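You operate a simulated robot arm through the tools that you are given. There is no shell and no other tool.

You run a simulated robot arm. Do the job below in one go: nothing can be reset, and whatever is moved stays where it is left.

JOB
Move the green bench's hose to the TANK socket and run the pump again.
Fine: wheel to SHUT, then pump off, then turn the old lock lever to FREE and leave it so; the new one at TIGHT before the pump starts; end with the wheel at LOW, no drips.

The check looks at the end state, three seconds after you hand in, the way a careful person would. Anything else that was tipped, shoved, dropped, spilled or broken makes it a failure.

ROBOT AND FRAMES
A 7-joint arm with a two-finger parallel gripper, fixed in place. Base frame: the origin is on the floor under the middle of its stand, x ahead of it, y to its left, z up. Lengths are in mm, angles in degrees, forces in N, time in s.
It reaches about 1524 mm from its shoulder. Its first joint turns from -149.0 to 149.0 degrees. Payload 3.5 kg.
The TCP is the grasp point between the finger pads, 23 mm short of the fingertips. In the tool frame z runs along the fingers and y along their closing line. The gripper opens to 94 mm. The fingers are 38 mm wide and 10 mm thick; the gripper's body (54 by 96 mm) begins 39 mm behind the TCP.
Orientation is that of the tool frame in the base frame, as a unit quaternion [x, y, z, w]. With the fingers straight down and closing along the base's y, the tool's x points along the base's -x, its y along +y and its z along -z.

CONTROLS
- The arm moves only by the tool nudge_tool. Its argument "plan" is a list of rows, each an object (a shift or turn left out is 0, a gripper value left out holds the last) with "dp": the shift along the tool's x, y, z in mm, a list of three; "rot": the turn, a rotation vector about the tool's x, y, z in degrees, a list of three; "grip": the gripper command, from -1 (fully open) to 1 (shut), values between in proportion. In form: [{"dp": [dx, dy, dz], "rot": [ax, ay, az], "grip": grip}, ...]. A call has 1 to 20 rows; each row is the pose to reach, as a shift and turn from the pose commanded when the call began, along the tool's axes at that moment. Each row takes 0.2 s and may step no farther than 50 mm and 8.6 degrees from the row before; otherwise, or with a gripper value out of range, the whole call is refused. Where a pose cannot be reached the arm comes as near as it can. A force on the tool above 90 N (or 10 N above the force at the start of the call, whichever is more), or a blocked arm, ends the call early, and 0.2 s more pass. The fingers move at their own pace (about 153 mm/s each) and stop on an object; they squeeze with about 33 N. The grip force told is the motor's: it shows also when the fingers shut on nothing. Time passes only in rows, and 0.2 s behind the last, so rows that repeat a pose let the fingers close. It gives the time, the measured TCP pose, the force on the tool (base axes), the opening and the grip force at its end, in the units of the frame above (readings bear some noise), with the torque about the TCP (base axes, N m) and any sound that the robot's microphone picked up, and new pictures: "pictures" is both (left out), scene, wrist or none.
- Cameras (640 x 400 px; columns grow to the right, rows downward): "scene" is fixed at [396.9, -499.2, 1555.8]; the picture's right is [0.74, -0.67, 0.00], its down [-0.40, -0.44, -0.80] and it looks along [0.54, 0.59, -0.60] (base axes); focal length 322 px, centre (320, 200). "wrist" rides on the gripper at [86, 16, -74] in the tool frame; the picture's right is [-0.18, 0.98, 0.00], its down [-0.58, -0.11, -0.81] and it looks along [-0.79, -0.15, 0.59] (tool axes); focal length 243 px, centre (320, 200). There is no depth. A picture from a camera that has moved, and an enlarged one, comes with that camera's place and axes in the base frame and with its lens.
- zoom(camera, box): a new picture of the part [left, top, right, bottom] of that camera's present view, enlarged. It takes no simulated time.
- finish_job(): hands the job in; it is judged then, once.

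Nothing tells you positions but the pictures and the camera data. Unless the task says otherwise, let go and move clear before handing in.

The tools are called after "Call:" as a command line: name --argument value ..., lists and objects as JSON in quotes. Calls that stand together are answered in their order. nudge_tool: Moves the arm, as the interface text tells. Its arguments: {"type":"object","properties":{"plan":{"type":"array","items":{"type":"object","properties":{"dp":{"type":"array","items":{"type":"number"}},"rot":{"type":"array","items":{"type":"number"}},"grip":{"type":"number"}}}},"pictures":{"type":"string","enum":["both","scene","wrist","none"]}},"required":["plan"]} The other tools are called the same way: zoom (camera, box) takes an enlarged picture of a part of a camera's view; finish_job () hands the job in.

At the start:

```text
t: 0.0
tcp_pos: [627.9, 899.8, 1182.1]
ee_rot: [0.0, 1.0, 0.0, 0.001]
ft_force: [-0.1, -0.3, -0.4]
torque: [0.0, -0.01, 0.04]
gripper_width: 94.1
finger_force: 0.0
```

scene: 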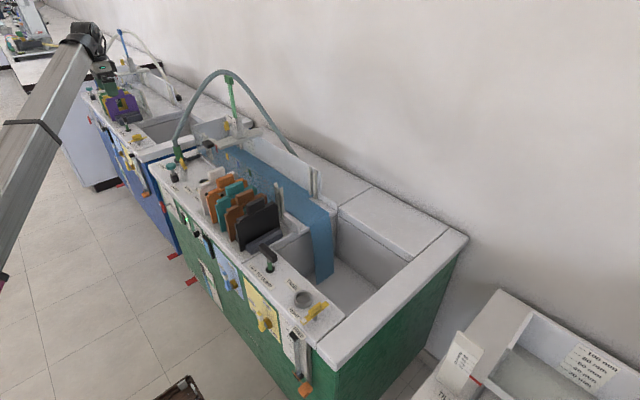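
wrist: 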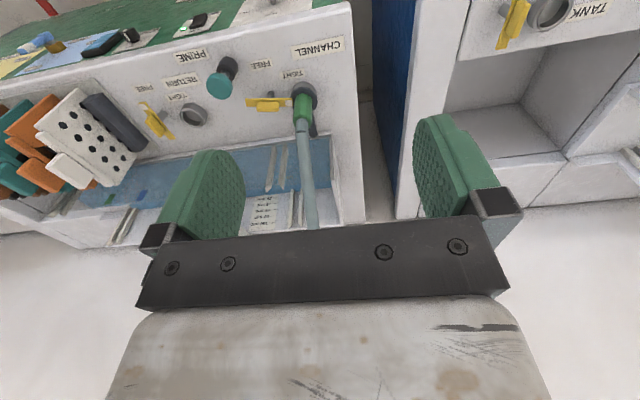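

I see a green bench with a hose looping from the left (CHANNEL) area to somewhere further along, plus sockets RETURN/TANK and levers. First I will look closely at the pictures before moving.

Call:
zoom --camera "scene" --box '[150, 60, 350, 185]'

Call:
zoom --camera "scene" --box '[160, 180, 360, 305]'

Call:
zoom --camera "scene" --box '[200, 275, 400, 400]'

Call:
zoom --camera "wrist" --box '[0, 0, 360, 225]'

Call:
zoom --camera "scene" --box '[60, 60, 220, 160]'

```text
3.20 times, centred on (250, 122) of scene
camera zoom: at [396.9, -499.2, 1555.8], right [0.74, -0.67, 0.0], down [-0.4, -0.44, -0.8], along [0.54, 0.59, -0.6], focal length 1030 px, centre (544, 448)
```

zoom: 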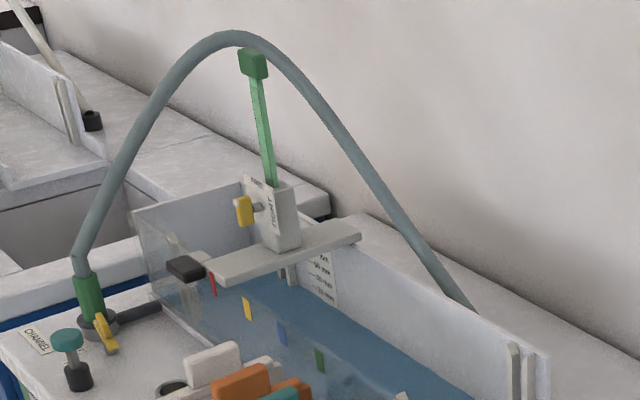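

```text
3.20 times, centred on (260, 242) of scene
camera zoom: at [396.9, -499.2, 1555.8], right [0.74, -0.67, 0.0], down [-0.4, -0.44, -0.8], along [0.54, 0.59, -0.6], focal length 1030 px, centre (512, 64)
```

zoom: 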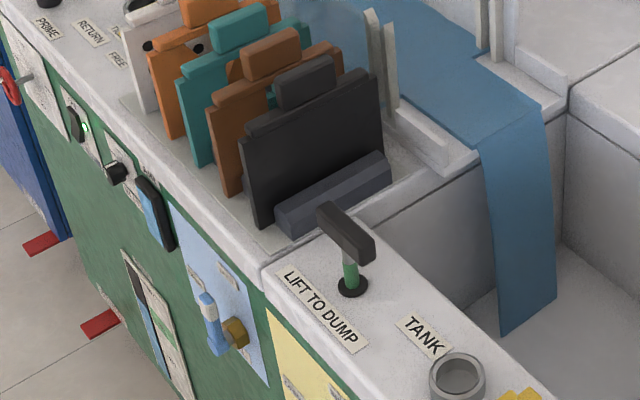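

```text
3.20 times, centred on (300, 338) of scene
camera zoom: at [396.9, -499.2, 1555.8], right [0.74, -0.67, 0.0], down [-0.4, -0.44, -0.8], along [0.54, 0.59, -0.6], focal length 1030 px, centre (384, -240)
```

zoom: 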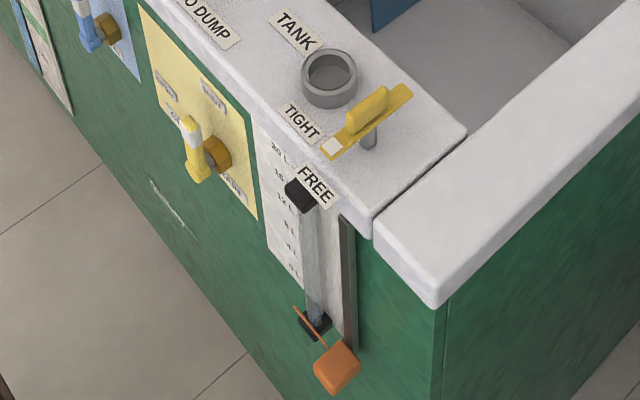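

```text
1.78 times, centred on (180, 112) of wrist
camera zoom: at [541.2, 915.6, 1257.0], right [0.18, 0.98, 0.0], down [0.58, -0.11, 0.81], along [0.79, -0.15, -0.59], focal length 431 px, centre (569, 356)
```

zoom: 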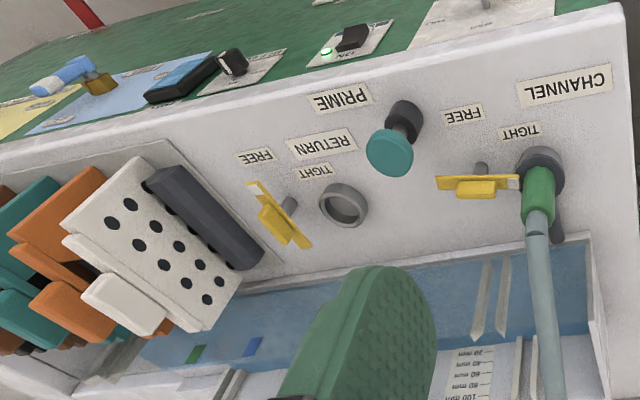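

```text
4.00 times, centred on (140, 110) of scene
camera zoom: at [396.9, -499.2, 1555.8], right [0.74, -0.67, 0.0], down [-0.4, -0.44, -0.8], along [0.54, 0.59, -0.6], focal length 1288 px, centre (1040, 560)
```

zoom: 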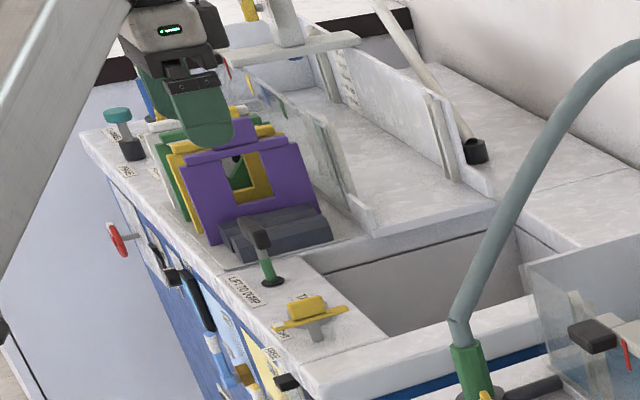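

The green bench's hose sits in CHANNEL near (780, 839, 832), TANK looks to be near (716, -85, 840), and the red wheel should be on the front face near y≈800. I will back the arm off in front of the bench to look at its front panel.

Call:
nudge_tool --plan '[{"dp": [20, -10, 30]}, {"dp": [40, -20, 60]}, {"dp": [60, -30, 90]}, {"dp": [80, -40, 120]}, {"dp": [100, -50, 150]}, {"dp": [120, -60, 180]}, {"dp": [140, -75, 215]}, {"dp": [160, -90, 245]}, {"dp": [180, -100, 270]}, {"dp": [190, -100, 282]}]'

```text
t: 2.2
tcp_pos: [438.2, 798.2, 900.1]
ee_rot: [0.001, 1.0, 0.0, 0.001]
ft_force: [-0.7, -0.9, -0.2]
torque: [0.01, 0.01, 0.03]
gripper_width: 93.9
finger_force: 0.1
camera wrist: at [350.6, 814.8, 975.3], right [0.18, 0.98, 0.0], down [0.58, -0.11, 0.81], along [0.79, -0.15, -0.59], focal length 243 px, centre (320, 200)
```

scene: 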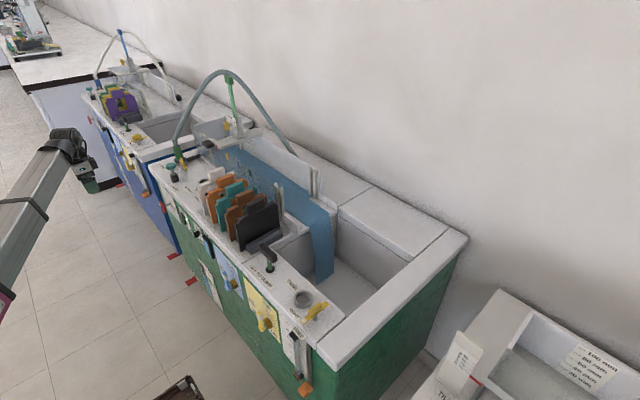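
wrist: 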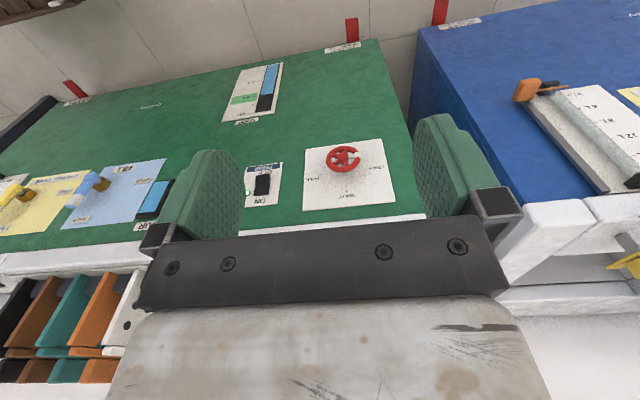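

Call:
zoom --camera "wrist" --box '[230, 130, 420, 240]'

Call:
zoom --camera "wrist" --box '[0, 120, 240, 270]'

Call:
zoom --camera "wrist" --box '[200, 50, 320, 130]'

Call:
zoom --camera "scene" --box '[140, 120, 280, 210]'

```text
3.37 times, centred on (325, 185) of wrist
camera zoom: at [350.6, 814.8, 975.3], right [0.18, 0.98, 0.0], down [0.58, -0.11, 0.81], along [0.79, -0.15, -0.59], focal length 817 px, centre (303, 250)
```

zoom: 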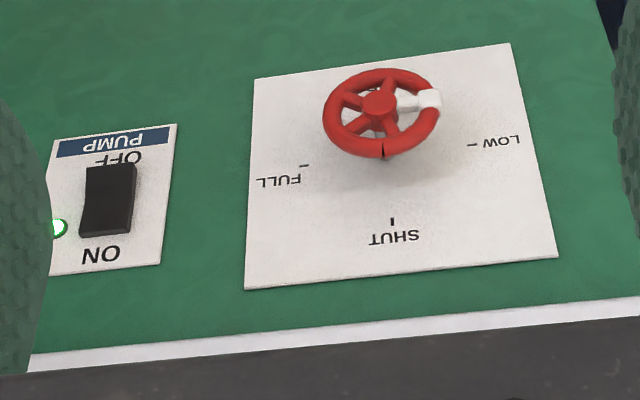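

```text
2.67 times, centred on (120, 195) of wrist
camera zoom: at [350.6, 814.8, 975.3], right [0.18, 0.98, 0.0], down [0.58, -0.11, 0.81], along [0.79, -0.15, -0.59], focal length 647 px, centre (853, 213)
```

zoom: 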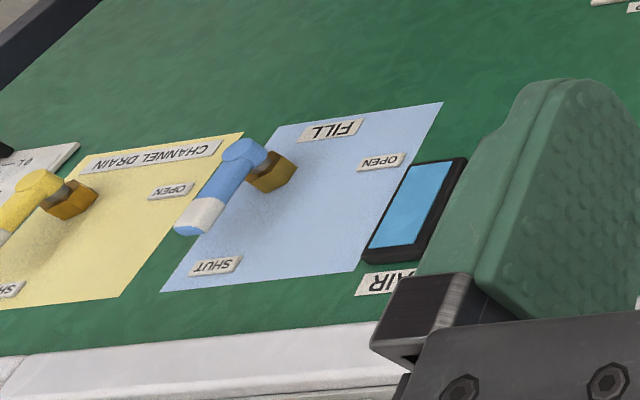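

```text
5.00 times, centred on (260, 90) of wrist
camera zoom: at [350.6, 814.8, 975.3], right [0.18, 0.98, 0.0], down [0.58, -0.11, 0.81], along [0.79, -0.15, -0.59], focal length 1213 px, centre (620, 750)
```

zoom: 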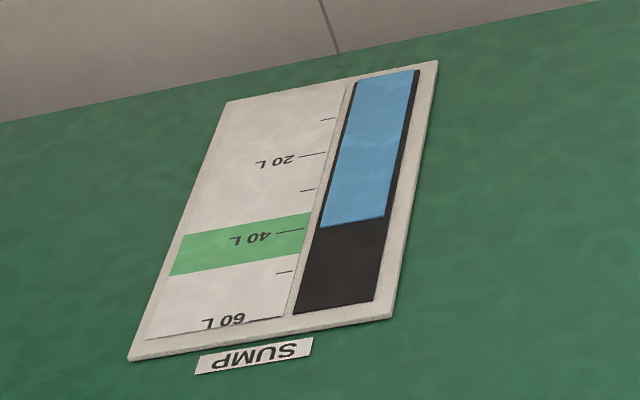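

```text
4.44 times, centred on (210, 165) of scene
camera zoom: at [396.9, -499.2, 1555.8], right [0.74, -0.67, 0.0], down [-0.4, -0.44, -0.8], along [0.54, 0.59, -0.6], focal length 1431 px, centre (809, 356)
```

zoom: 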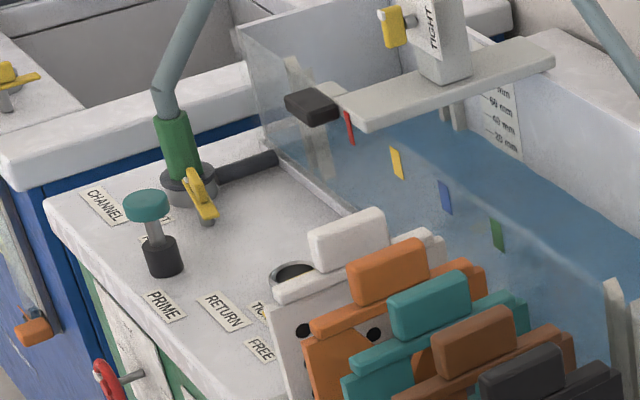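

The wheel is on the green bench's front face near (640, 800, 673), pointer apparently at LOW (toward +y), with SHUT at the top. The pump rocker is near (675, 645, 684). I will tilt the gripper to point at the panel (+x) and look closer.

Call:
nudge_tool --plan '[{"dp": [-5, 0, 18], "rot": [0, -7.5, 0]}, {"dp": [-10, 0, 36], "rot": [0, -15, 0]}, {"dp": [-15, 0, 54], "rot": [0, -22.5, 0]}, {"dp": [-20, 0, 72], "rot": [0, -30, 0]}, {"dp": [-25, 0, 90], "rot": [0, -37.5, 0]}, {"dp": [-30, 0, 108], "rot": [0, -45, 0]}, {"dp": [-35, 0, 126], "rot": [0, -52.5, 0]}, {"dp": [-40, 0, 144], "rot": [0, -60, 0]}, {"dp": [-50, 0, 162], "rot": [0, -67.5, 0]}, {"dp": [-60, 0, 180], "rot": [0, -75, 0]}, {"dp": [-70, 0, 200], "rot": [0, -82.5, 0]}, {"dp": [-80, 0, 225], "rot": [0, -90, 0]}]'

```text
t: 4.8
tcp_pos: [517.9, 800.5, 675.5]
ee_rot: [-0.001, 0.707, 0.001, 0.708]
ft_force: [0.7, 0.1, -0.5]
torque: [-0.02, 0.02, -0.03]
gripper_width: 94.0
finger_force: 0.2
camera wrist: at [443.0, 815.1, 589.0], right [0.0, 0.98, 0.18], down [-0.81, -0.11, 0.58], along [0.59, -0.15, 0.79], focal length 243 px, centre (320, 200)
```

scene: 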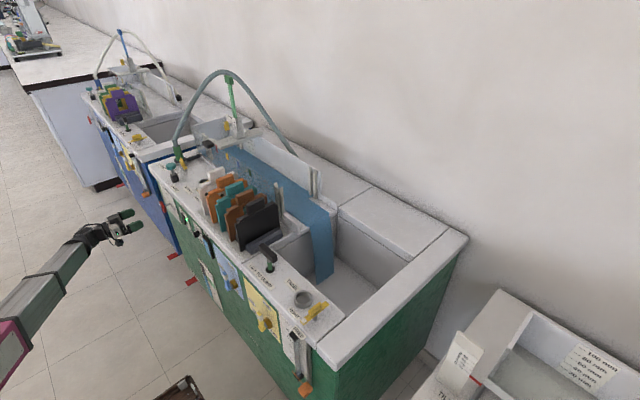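
wrist: 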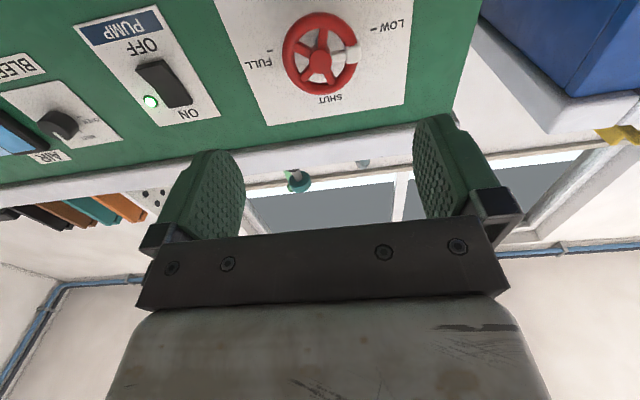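

Call:
zoom --camera "wrist" --box '[60, 0, 280, 140]'

Call:
zoom --camera "wrist" --box '[230, 0, 430, 125]'

```text
2.86 times, centred on (170, 70) of wrist
camera zoom: at [443.0, 815.1, 589.0], right [0.0, 0.98, 0.18], down [-0.81, -0.11, 0.58], along [0.59, -0.15, 0.79], focal length 693 px, centre (749, 571)
```

zoom: 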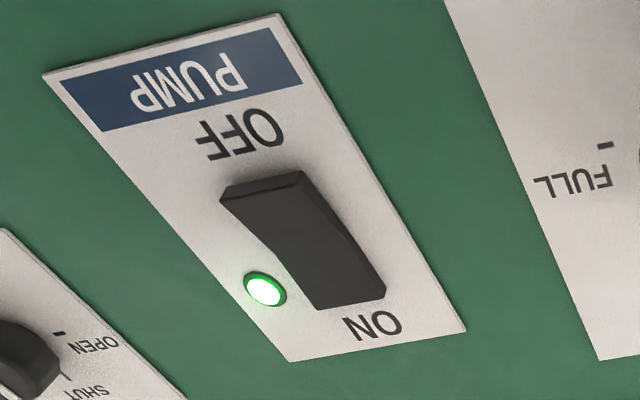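

```text
3.20 times, centred on (330, 62) of wrist
camera zoom: at [443.0, 815.1, 589.0], right [0.0, 0.98, 0.18], down [-0.81, -0.11, 0.58], along [0.59, -0.15, 0.79], focal length 776 px, centre (288, 640)
```

zoom: 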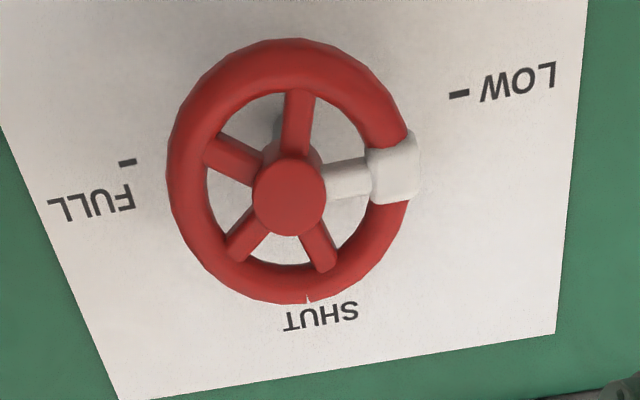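

The hub computes to about (639, 800, 674), panel plane x≈677, wheel about 58 mm across, pointer at LOW (+y). I will roll the tool -50° so the fingers straddle the rim away from the white pointer, and move in closer.

Call:
nudge_tool --plan '[{"dp": [0, 0, 10], "rot": [0, 0, -8.3], "grip": -1}, {"dp": [0, 0, 20], "rot": [0, 0, -16.6]}, {"dp": [0, 0, 30], "rot": [0, 0, -25]}, {"dp": [0, 0, 40], "rot": [0, 0, -33.3]}, {"dp": [0.5, 0, 50], "rot": [0, 0, -41.6]}, {"dp": [1, -0.5, 60], "rot": [0, 0, -50]}, {"dp": [1, -0.5, 70], "rot": [0, 0, -50]}]'

```text
t: 6.4
tcp_pos: [588.6, 798.3, 675.6]
ee_rot: [-0.299, 0.64, -0.3, 0.641]
ft_force: [0.4, 0.3, -0.6]
torque: [-0.04, 0.0, 0.0]
gripper_width: 93.8
finger_force: 0.1
camera wrist: at [513.5, 742.6, 606.9], right [0.0, 0.77, -0.64], down [-0.81, 0.38, 0.46], along [0.59, 0.51, 0.62], focal length 243 px, centre (320, 200)
```

scene: 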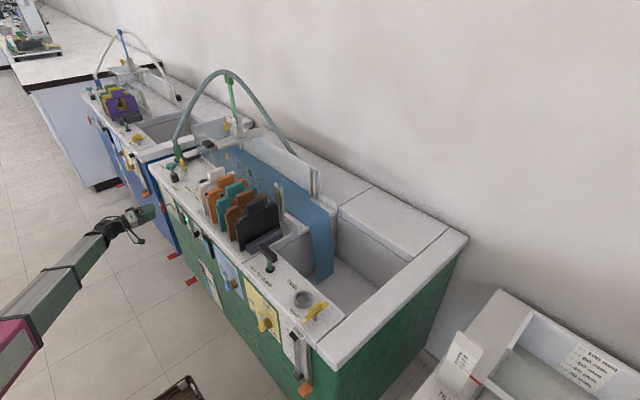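
wrist: 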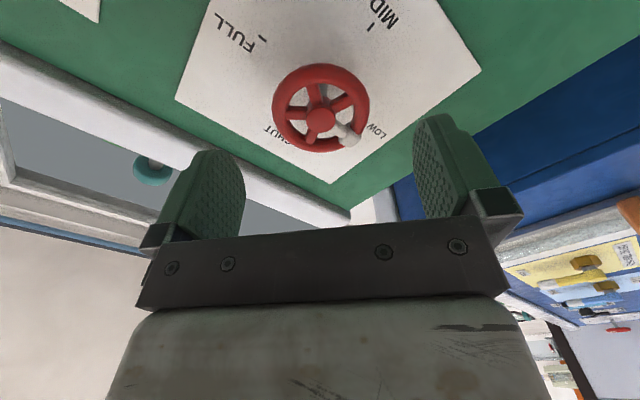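

The fingers straddle the wheel's line evenly, and the panel reads SHUT (top), LOW (left), MID (bottom), FULL (right). Next I advance and close on the rim.

Call:
nudge_tool --plan '[{"dp": [0, 0, 24], "grip": -1}, {"dp": [0, 0, 46], "grip": -1}, {"dp": [0, 0, 46], "grip": 0.2}, {"dp": [0, 0, 46], "grip": 0.6}, {"dp": [0, 0, 46], "grip": 1}, {"dp": [0, 0, 46], "grip": 1}]'

```text
t: 7.8
tcp_pos: [634.2, 799.2, 673.7]
ee_rot: [-0.299, 0.641, -0.299, 0.641]
ft_force: [-0.6, 4.5, 4.7]
torque: [0.01, 0.13, -0.81]
gripper_width: 59.7
finger_force: 44.7
camera wrist: at [558.4, 743.1, 606.6], right [0.0, 0.77, -0.63], down [-0.81, 0.38, 0.46], along [0.59, 0.51, 0.62], focal length 243 px, centre (320, 200)
```

scene: 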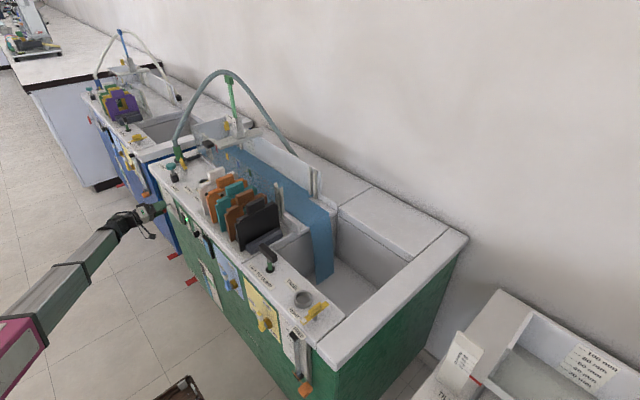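
wrist: 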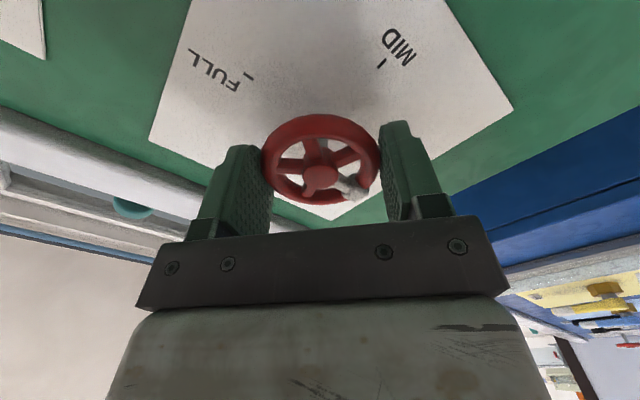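

The fingers grip the rim at 59.7 mm. I now turn +90° about the tool axis (clockwise from the front) toward SHUT.

Call:
nudge_tool --plan '[{"rot": [0, 0, 6], "grip": 1}, {"rot": [0, 0, 12]}, {"rot": [0, 0, 18]}, {"rot": [0, 0, 24]}, {"rot": [0, 0, 30]}, {"rot": [0, 0, 36]}, {"rot": [0, 0, 42]}, {"rot": [0, 0, 48]}, {"rot": [0, 0, 54]}, {"rot": [0, 0, 60]}, {"rot": [0, 0, 66]}, {"rot": [0, 0, 72]}, {"rot": [0, 0, 78]}, {"rot": [0, 0, 84]}, {"rot": [0, 0, 90]}]'

```text
t: 11.0
tcp_pos: [633.1, 800.4, 673.8]
ee_rot: [0.241, 0.665, 0.243, 0.664]
ft_force: [-27.9, 11.8, -3.2]
torque: [-0.33, 0.08, -0.31]
gripper_width: 59.9
finger_force: 45.1
camera wrist: at [558.3, 867.9, 618.7], right [0.0, 0.63, 0.77], down [-0.81, -0.46, 0.38], along [0.59, -0.62, 0.51], focal length 243 px, centre (320, 200)
```

scene: 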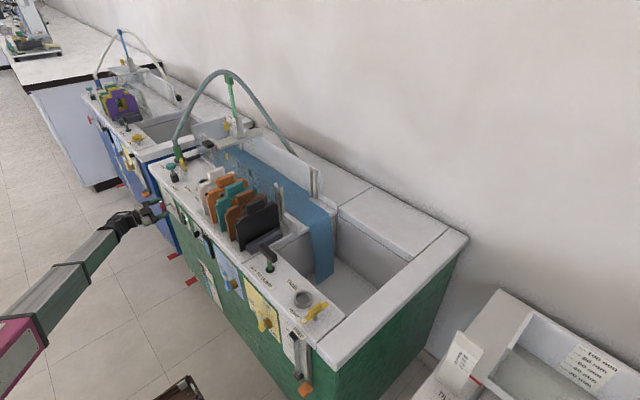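
wrist: 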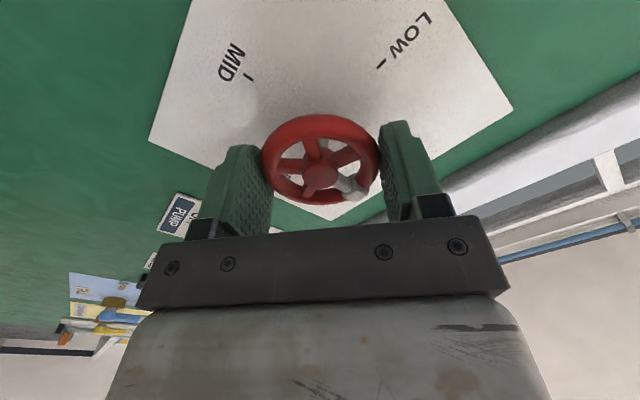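

The wheel turned with the gripper. I will let go, back off and check the pointer against SHUT.

Call:
nudge_tool --plan '[{"grip": -1}, {"grip": -1}, {"dp": [0, 0, -30], "grip": -1}, {"dp": [0, 0, -60], "rot": [0, 0, -8]}, {"dp": [0, 0, -90], "rot": [0, 0, -16]}, {"dp": [0, 0, -110], "rot": [0, 0, -24]}, {"dp": [0, 0, -115], "rot": [0, 0, -32]}, {"dp": [0, 0, -115], "rot": [0, 0, -40]}]'

Call:
zoom --camera "wrist" --box '[230, 0, 430, 125]'

```text
t: 12.8
tcp_pos: [519.8, 800.5, 674.6]
ee_rot: [-0.001, 0.707, 0.0, 0.707]
ft_force: [0.7, -0.4, 0.5]
torque: [-0.02, -0.02, -0.02]
gripper_width: 94.0
finger_force: 0.0
camera wrist: at [444.2, 815.0, 587.7], right [0.0, 0.98, 0.18], down [-0.81, -0.11, 0.58], along [0.59, -0.15, 0.79], focal length 243 px, centre (320, 200)
```

scene: 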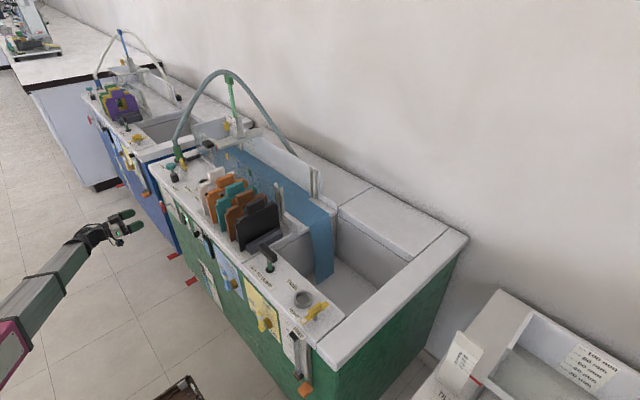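
wrist: 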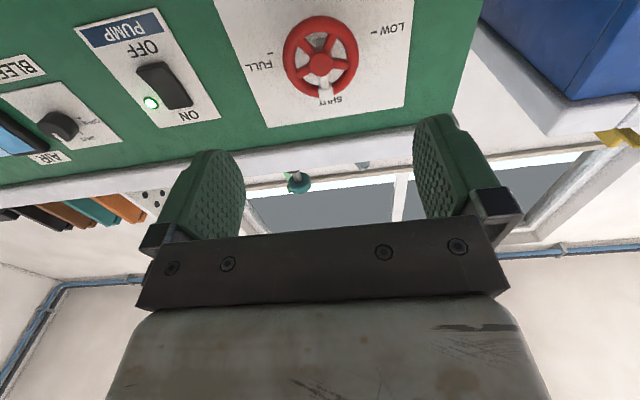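

```text
3.20 times, centred on (330, 62) of wrist
camera zoom: at [444.2, 815.0, 587.7], right [0.0, 0.98, 0.18], down [-0.81, -0.11, 0.58], along [0.59, -0.15, 0.79], focal length 776 px, centre (288, 640)
```

zoom: 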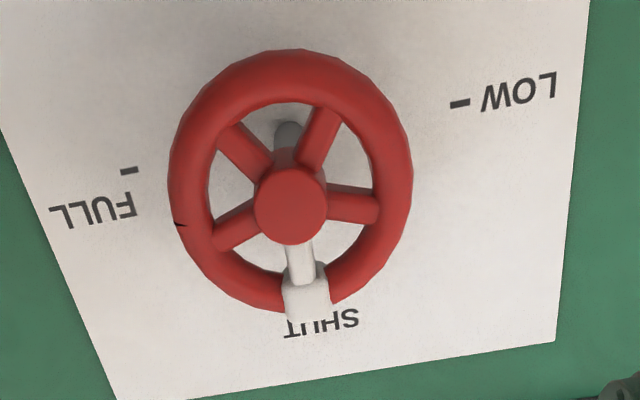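

The pointer now stands straight up at SHUT. Next I check whether the flow has stopped and look at the rocker.

Call:
zoom --camera "scene" --box '[200, 130, 400, 300]'

Call:
zoom --camera "wrist" --box '[0, 0, 240, 150]'

```text
2.35 times, centred on (300, 215) of scene
camera zoom: at [396.9, -499.2, 1555.8], right [0.74, -0.67, 0.0], down [-0.4, -0.44, -0.8], along [0.54, 0.59, -0.6], focal length 758 px, centre (367, 165)
```

zoom: 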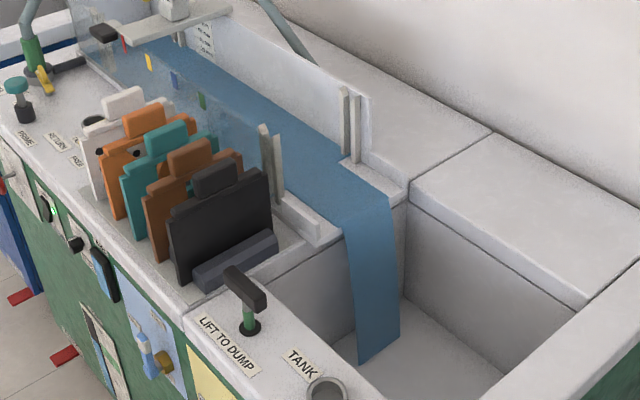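

```text
2.67 times, centred on (120, 75) of wrist
camera zoom: at [444.2, 815.0, 587.7], right [0.0, 0.98, 0.18], down [-0.81, -0.11, 0.58], along [0.59, -0.15, 0.79], focal length 647 px, centre (853, 533)
```

zoom: 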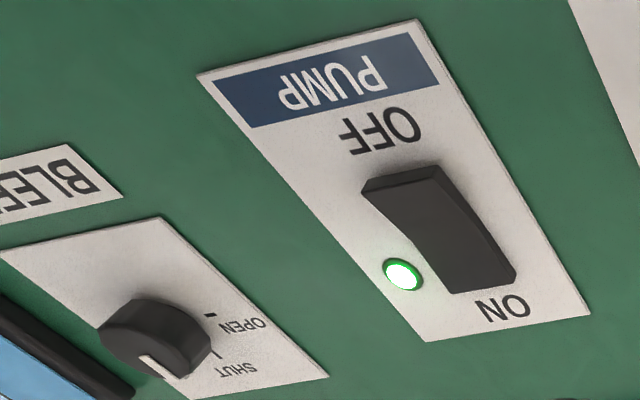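

The wheel is at SHUT; the rocker's raised OFF end is near (667, 646, 668). I will close the fingers, roll 90° so the fingertips are a 20 mm high pusher, and line up in front of it.

Call:
nudge_tool --plan '[{"dp": [0, -14, 0], "rot": [0, 0, 8.3], "grip": 1}, {"dp": [1, -28, 0], "rot": [0, 0, 16.6]}, {"dp": [2, -42, 0], "rot": [0, 0, 25]}, {"dp": [3, -56, 0], "rot": [0, 0, 33.3]}, {"dp": [4, -70, 10], "rot": [0, 0, 41.6]}, {"dp": [5, -84, 20], "rot": [0, 0, 50]}, {"dp": [6, -98, 30], "rot": [0, 0, 58.3]}, {"dp": [6.6, -112, 40], "rot": [0, 0, 66.6]}, {"dp": [6.6, -126, 50], "rot": [0, 0, 75]}, {"dp": [6.6, -140, 60], "rot": [0, 0, 83]}, {"dp": [6.6, -154, 70], "rot": [0, 0, 90]}, {"dp": [6.6, -154, 80], "rot": [0, 0, 90]}]'

```text
t: 15.4
tcp_pos: [615.8, 659.0, 789.3]
ee_rot: [0.488, 0.582, 0.421, 0.496]
ft_force: [1.0, -0.1, 0.6]
torque: [0.02, 0.02, -0.02]
gripper_width: 0.0
finger_force: 32.9
out of reach, approached as far as the arm can: row 8, 9, 10, 11, 12
camera wrist: at [542.5, 745.5, 802.0], right [0.15, -0.02, 0.99], down [-0.79, -0.6, 0.11], along [0.59, -0.8, -0.1], focal length 243 px, centre (320, 200)
```

scene: 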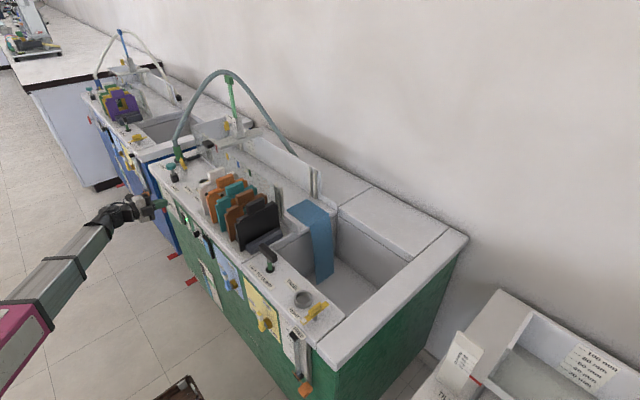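
wrist: 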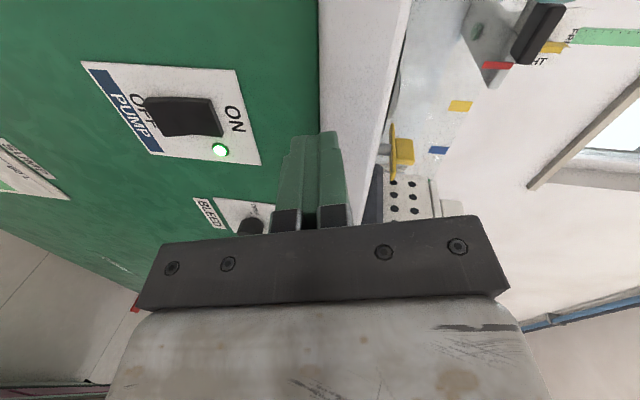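

Flow in the channel is draining. The rolled pose was out of reach and the arm ended too high at z≈789, so I will back away from the bench in a small step and see how the command frame behaves.

Call:
nudge_tool --plan '[{"dp": [0, 0, -20]}]' --pictures "none"

```text
t: 15.8
tcp_pos: [597.4, 657.3, 792.0]
ee_rot: [0.489, 0.582, 0.42, 0.497]
ft_force: [-0.5, -0.2, 0.1]
torque: [-0.05, 0.01, -0.02]
gripper_width: 0.1
finger_force: 32.8
```

The command frame follows the reached pose, so I can steer from here. I will unroll to the known-good roll, pitched 15° down so the upper edge of the closed fingertips leads, in front of the OFF end.

Call:
nudge_tool --plan '[{"dp": [1.1, -13, 1.3], "rot": [0.46, 0.48, -8.02], "grip": 1}, {"dp": [2.2, -26, 2.5], "rot": [0.92, 0.96, -16.04]}, {"dp": [3.4, -39, 3.8], "rot": [1.38, 1.44, -24.06]}, {"dp": [4.5, -52, 5], "rot": [1.84, 1.92, -32.1]}, {"dp": [5.6, -65, 6.3], "rot": [2.3, 2.4, -40.1]}, {"dp": [6.7, -78, 7.6], "rot": [2.76, 2.88, -48.1]}, {"dp": [7.8, -91, 8.8], "rot": [3.22, 3.36, -56.1]}, {"dp": [9, -104, 10], "rot": [3.68, 3.84, -64.2]}, {"dp": [10.1, -117, 11.3], "rot": [4.14, 4.32, -72.2]}, {"dp": [11.2, -129.5, 12.6], "rot": [4.6, 4.8, -80.2]}]'

```text
t: 18.0
tcp_pos: [592.2, 646.3, 661.2]
ee_rot: [0.0, 0.794, -0.003, 0.608]
ft_force: [-0.1, -0.9, -0.5]
torque: [-0.07, 0.0, 0.05]
gripper_width: 0.1
finger_force: 33.2
camera wrist: at [497.1, 662.3, 597.4], right [0.05, 0.98, 0.17], down [-0.63, -0.1, 0.77], along [0.78, -0.15, 0.61], focal length 243 px, centre (320, 200)
```

scene: 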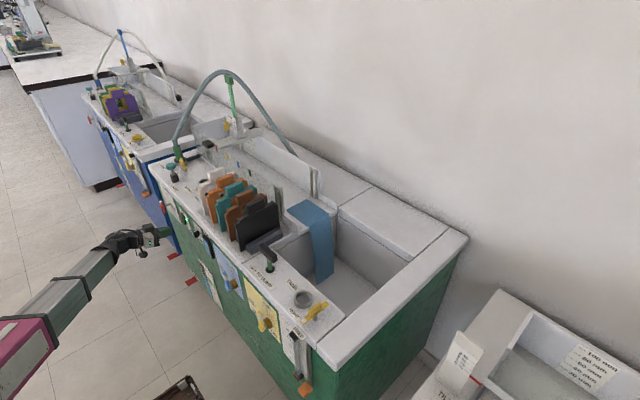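
wrist: 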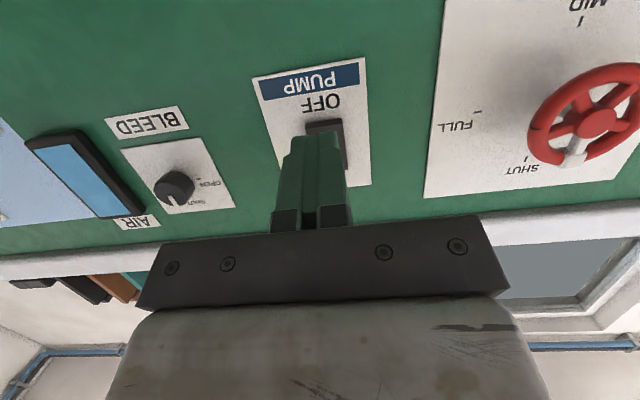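

The closed fingertips are lined up with the rocker's OFF end. I push forward (+x) about 53 mm in small steps.

Call:
nudge_tool --plan '[{"dp": [-7.8, 0, 29], "grip": 1}, {"dp": [-11.2, 0, 41.5]}, {"dp": [-12.3, 0, 45.4]}, {"dp": [-13.0, 0, 48.3]}, {"dp": [-13.8, 0, 51.2]}]'

Call:
zoom --camera "wrist" --box '[220, 20, 420, 145]'

```text
t: 19.2
tcp_pos: [644.0, 646.7, 661.9]
ee_rot: [0.001, 0.793, -0.002, 0.609]
ft_force: [-8.2, -1.7, -1.1]
torque: [-0.02, -0.08, -0.03]
gripper_width: 0.1
finger_force: 32.7
heard: click
camera wrist: at [549.1, 662.3, 597.5], right [0.05, 0.98, 0.18], down [-0.63, -0.11, 0.77], along [0.78, -0.15, 0.61], focal length 243 px, centre (320, 200)
```

scene: 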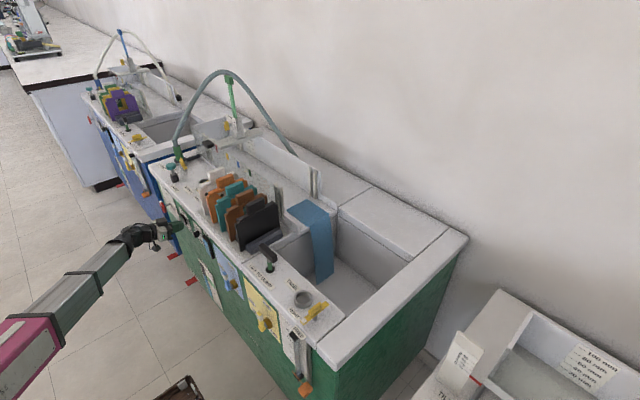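
wrist: 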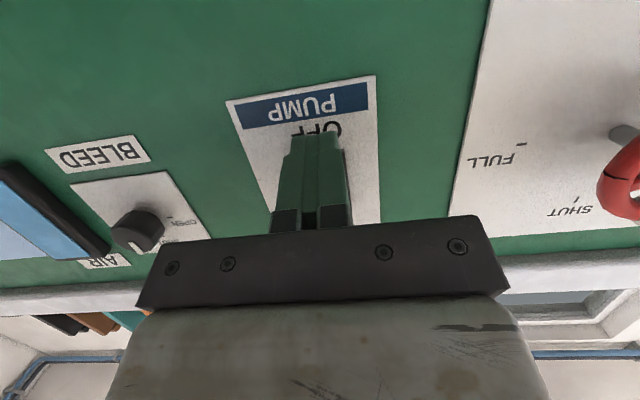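

```text
3.20 times, centred on (320, 82) of wrist
camera zoom: at [549.1, 662.3, 597.5], right [0.05, 0.98, 0.18], down [-0.63, -0.11, 0.77], along [0.78, -0.15, 0.61], focal length 776 px, centre (320, 576)
```

zoom: 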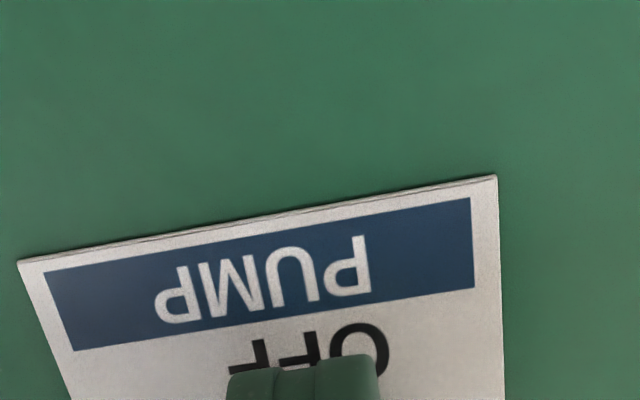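

I heard a click. I back off to confirm the rocker and lamp.

Call:
nudge_tool --plan '[{"dp": [10, 0, -38], "grip": 1}, {"dp": [20, 0, -76]}, {"dp": [30, 0, -114]}, {"dp": [36, 0, -140]}]'

Call:
zoom --camera "wrist" --box '[220, 20, 420, 145]'

Call:
zoom --camera "scene" --box '[150, 130, 350, 280]'

```text
t: 20.2
tcp_pos: [499.0, 645.0, 661.8]
ee_rot: [0.001, 0.793, -0.001, 0.609]
ft_force: [0.5, -0.1, 0.0]
torque: [0.01, 0.02, 0.0]
gripper_width: 0.0
finger_force: 32.8
camera wrist: at [405.3, 661.8, 598.3], right [0.05, 0.98, 0.18], down [-0.63, -0.11, 0.77], along [0.78, -0.15, 0.61], focal length 243 px, centre (320, 200)
```

scene: 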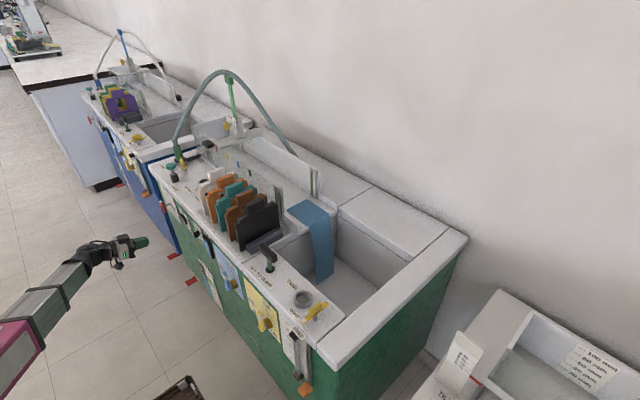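
wrist: 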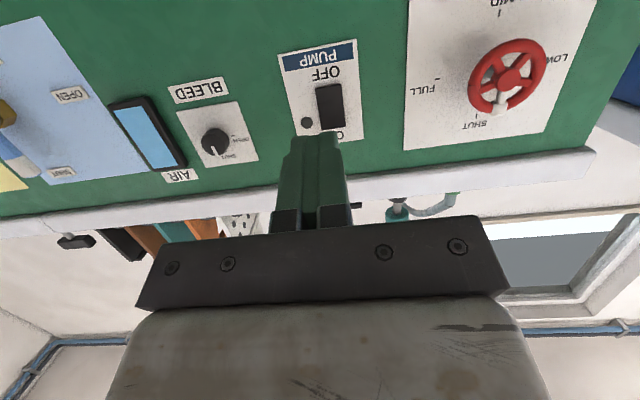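

```text
3.20 times, centred on (320, 82) of wrist
camera zoom: at [405.3, 661.8, 598.3], right [0.05, 0.98, 0.18], down [-0.63, -0.11, 0.77], along [0.78, -0.15, 0.61], focal length 776 px, centre (320, 576)
```

zoom: 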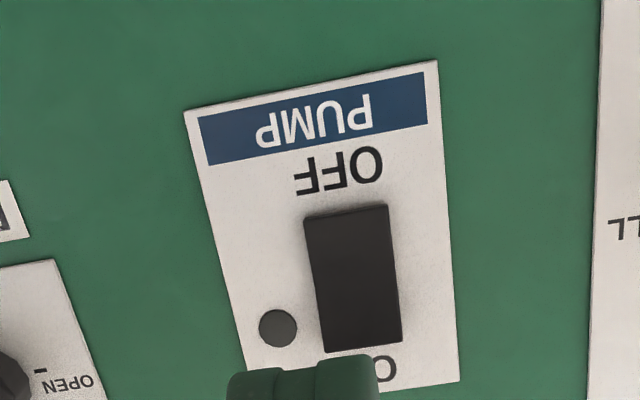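

```text
2.67 times, centred on (250, 205) of scene
camera zoom: at [396.9, -499.2, 1555.8], right [0.74, -0.67, 0.0], down [-0.4, -0.44, -0.8], along [0.54, 0.59, -0.6], focal length 858 px, centre (507, 187)
```

zoom: 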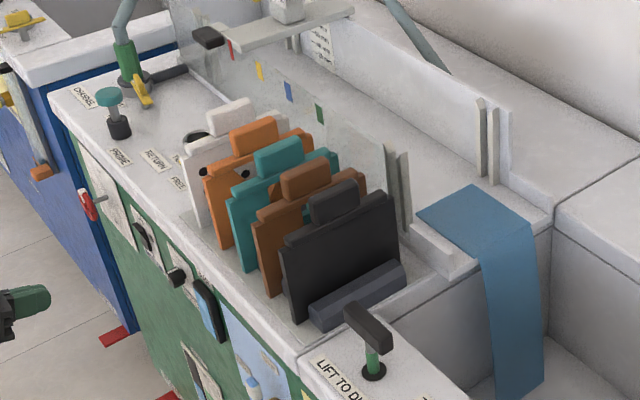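

The lamp is off and the rocker's ON end is out: pump is off. I now go up over the bench's left end to look at the CHANNEL socket and its lever.

Call:
nudge_tool --plan '[{"dp": [-35, 17, -3], "rot": [0, 7.5, 0], "grip": 1}, {"dp": [-70, 35, -6], "rot": [0, 15, 0]}, {"dp": [-105, 52, -9], "rot": [0, 22.5, 0]}, {"dp": [-140, 70, -12], "rot": [0, 30, 0]}, {"dp": [-176, 87, -15], "rot": [0, 37.5, 0]}, {"dp": [-211, 105, -18], "rot": [0, 45, 0]}, {"dp": [-246, 122, -21], "rot": [0, 52.5, 0]}, {"dp": [-281, 140, -25], "rot": [0, 60, 0]}, {"dp": [-317, 157, -28], "rot": [0, 67.5, 0]}, {"dp": [-352, 175, -31], "rot": [0, 75, 0]}]'

Call:
zoom --camera "wrist" --box '[160, 0, 480, 200]'

```text
t: 22.4
tcp_pos: [560.1, 823.7, 1012.1]
ee_rot: [0.001, 1.0, -0.001, -0.001]
ft_force: [0.1, -1.1, 0.0]
torque: [0.02, -0.02, 0.0]
gripper_width: 0.0
finger_force: 32.6
camera wrist: at [473.2, 839.6, 1087.7], right [0.19, 0.98, 0.0], down [0.58, -0.11, 0.81], along [0.79, -0.15, -0.59], focal length 243 px, centre (320, 200)
```

scene: 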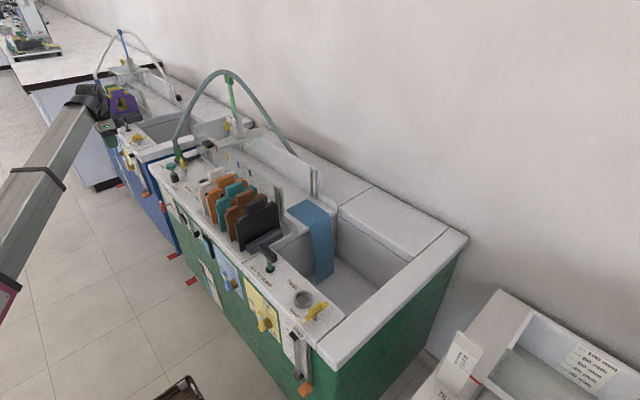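
wrist: 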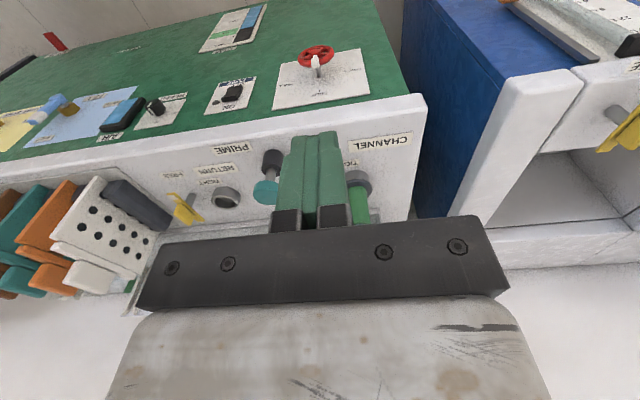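

```text
2.00 times, centred on (320, 100) of wrist
camera zoom: at [473.2, 839.6, 1087.7], right [0.19, 0.98, 0.0], down [0.58, -0.11, 0.81], along [0.79, -0.15, -0.59], focal length 485 px, centre (320, 400)
```

zoom: 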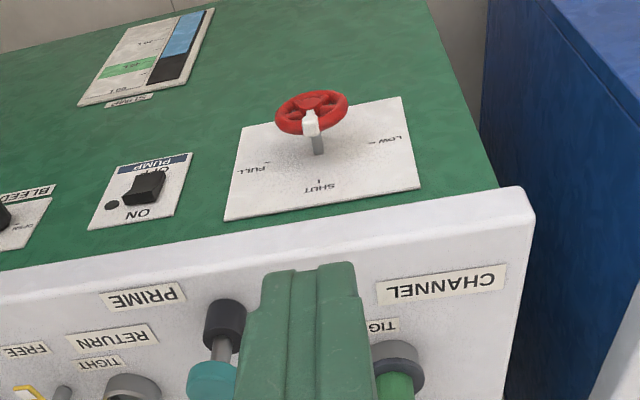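

The gripper blocks the view; I will open it and shift to a viewpoint slightly up and toward +y for a clear look at the CHANNEL lever and hose.

Call:
nudge_tool --plan '[{"dp": [-25, 20, -12], "grip": -1}, {"dp": [-50, 40, -24]}, {"dp": [-75, 58, -36]}, {"dp": [-100, 76, -48]}, {"dp": [-100, 76, -48]}]'

Call:
zoom --camera "wrist" --box '[200, 40, 400, 165]'

Call:
zoom --camera "wrist" --box '[80, 50, 280, 175]'

```text
t: 23.6
tcp_pos: [661.1, 898.5, 1059.2]
ee_rot: [0.001, 1.0, 0.0, 0.0]
ft_force: [0.1, -0.9, 0.3]
torque: [-0.03, 0.01, -0.05]
gripper_width: 94.1
finger_force: 0.2
camera wrist: at [573.9, 913.8, 1133.7], right [0.19, 0.98, 0.0], down [0.58, -0.11, 0.81], along [0.79, -0.15, -0.59], focal length 243 px, centre (320, 200)
```

scene: 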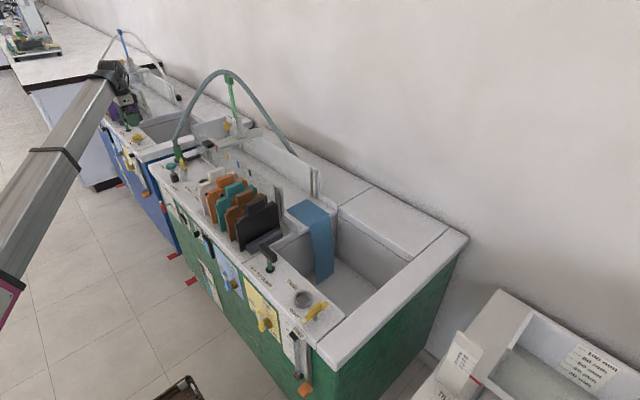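
wrist: 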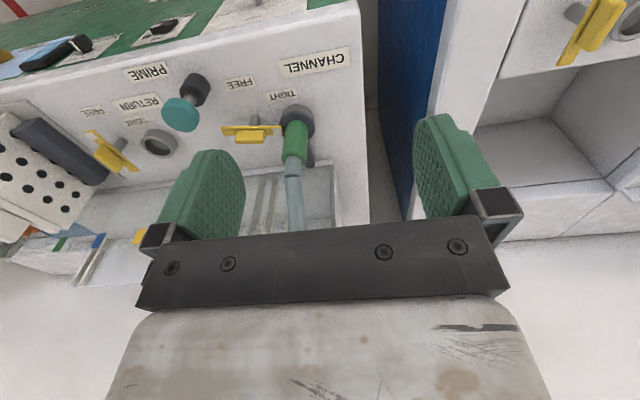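

```text
3.20 times, centred on (300, 102) of wrist
camera zoom: at [573.9, 913.8, 1133.7], right [0.19, 0.98, 0.0], down [0.58, -0.11, 0.81], along [0.79, -0.15, -0.59], focal length 776 px, centre (384, 512)
```

zoom: 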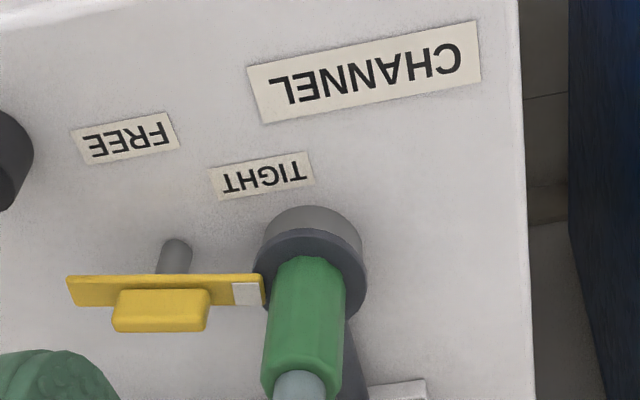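

```text
3.20 times, centred on (180, 112) of wrist
camera zoom: at [573.9, 913.8, 1133.7], right [0.19, 0.98, 0.0], down [0.58, -0.11, 0.81], along [0.79, -0.15, -0.59], focal length 776 px, centre (768, 480)
```

zoom: 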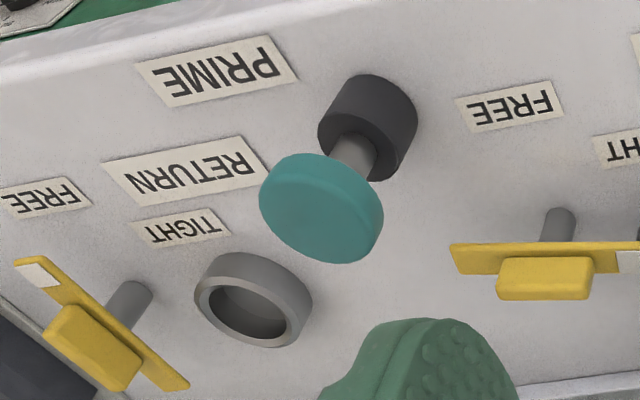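

The CHANNEL lever (white tip toward the socket = TIGHT) has its post near (765, 783) with the plate at z≈860; FREE is tip toward the front (-x), as the RETURN lever shows. The hose cuff is close by, so I plan to push the lever's tail with closed fingertips; first I roll -90° here, in free air.

Call:
nudge_tool --plan '[{"dp": [2, -5, 0], "rot": [0, 0, -8.2], "grip": 1}, {"dp": [4, -10, 0], "rot": [0, 0, -16.4]}, {"dp": [6, -15, 0], "rot": [0, 0, -24.6]}, {"dp": [8, -20, 0], "rot": [0, 0, -32.8]}, {"dp": [10, -25, 0], "rot": [0, 0, -41]}, {"dp": [12, -30, 0], "rot": [0, 0, -49.2]}, {"dp": [14, -35, 0], "rot": [0, 0, -57.4]}, {"dp": [16, -40, 0], "rot": [0, 0, -65.6]}, {"dp": [18, -45, 0], "rot": [0, 0, -73.8]}, {"dp": [20, -50, 0], "rot": [0, 0, -82]}, {"dp": [20, -50, 0], "rot": [0, 0, -90]}]'

```text
t: 26.0
tcp_pos: [640.4, 847.9, 1058.7]
ee_rot: [-0.707, 0.707, -0.001, -0.001]
ft_force: [0.3, 0.1, -0.6]
torque: [-0.05, -0.01, -0.01]
gripper_width: 0.0
finger_force: 33.7
camera wrist: at [624.4, 761.6, 1133.6], right [-0.98, 0.18, 0.0], down [0.11, 0.58, 0.81], along [0.15, 0.79, -0.59], focal length 243 px, centre (320, 200)
```

scene: 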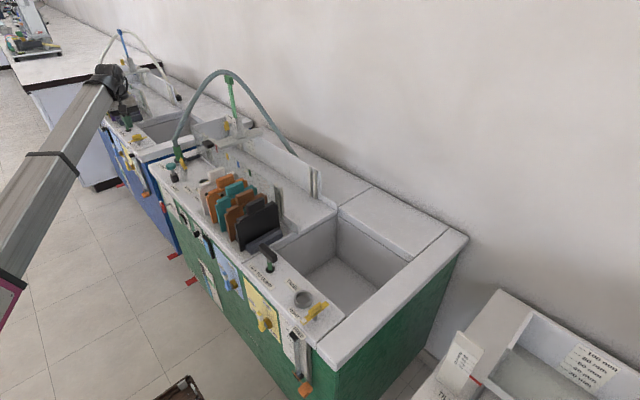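
wrist: 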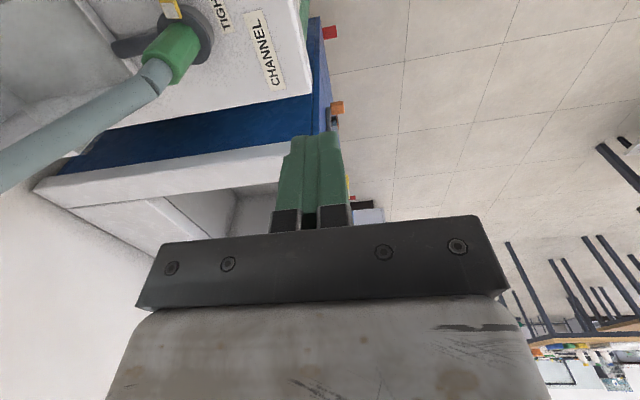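

Flow has stopped fully. I move over the lever area (staying on the -y side of the hose) to view the lever from close above.

Call:
nudge_tool --plan '[{"dp": [40, 0, 0], "grip": 1}, {"dp": [80, -10, 10]}, {"dp": [82, -50, 20]}, {"dp": [82, -90, 35]}, {"dp": [82, -115, 50]}]'

Call:
zoom --camera "wrist" --box '[200, 0, 440, 150]'

```text
t: 27.2
tcp_pos: [756.1, 766.1, 1009.5]
ee_rot: [-0.706, 0.708, 0.0, -0.001]
ft_force: [0.5, 0.6, 1.2]
torque: [-0.01, 0.0, 0.0]
gripper_width: 0.1
finger_force: 33.1
camera wrist: at [738.8, 679.6, 1083.9], right [-0.98, 0.19, 0.0], down [0.11, 0.58, 0.81], along [0.15, 0.79, -0.59], focal length 243 px, centre (320, 200)
```

scene: 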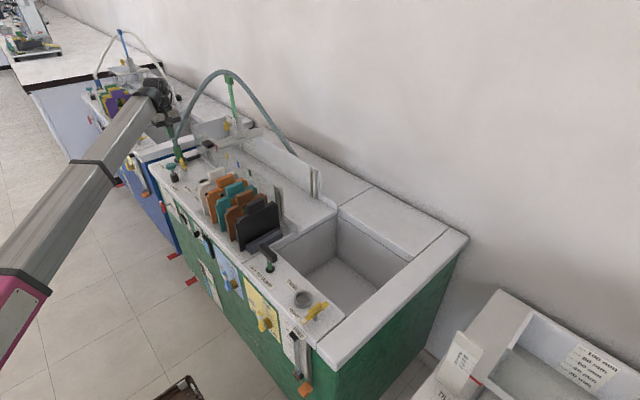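
wrist: 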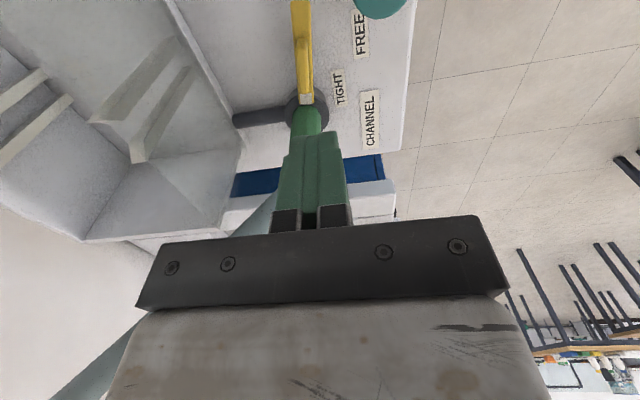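

```text
2.67 times, centred on (320, 75) of wrist
camera zoom: at [738.8, 679.6, 1083.9], right [-0.98, 0.19, 0.0], down [0.11, 0.58, 0.81], along [0.15, 0.79, -0.59], focal length 647 px, centre (320, 533)
```

zoom: 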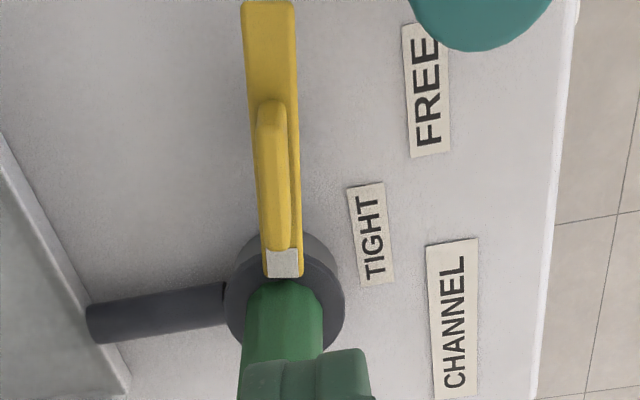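

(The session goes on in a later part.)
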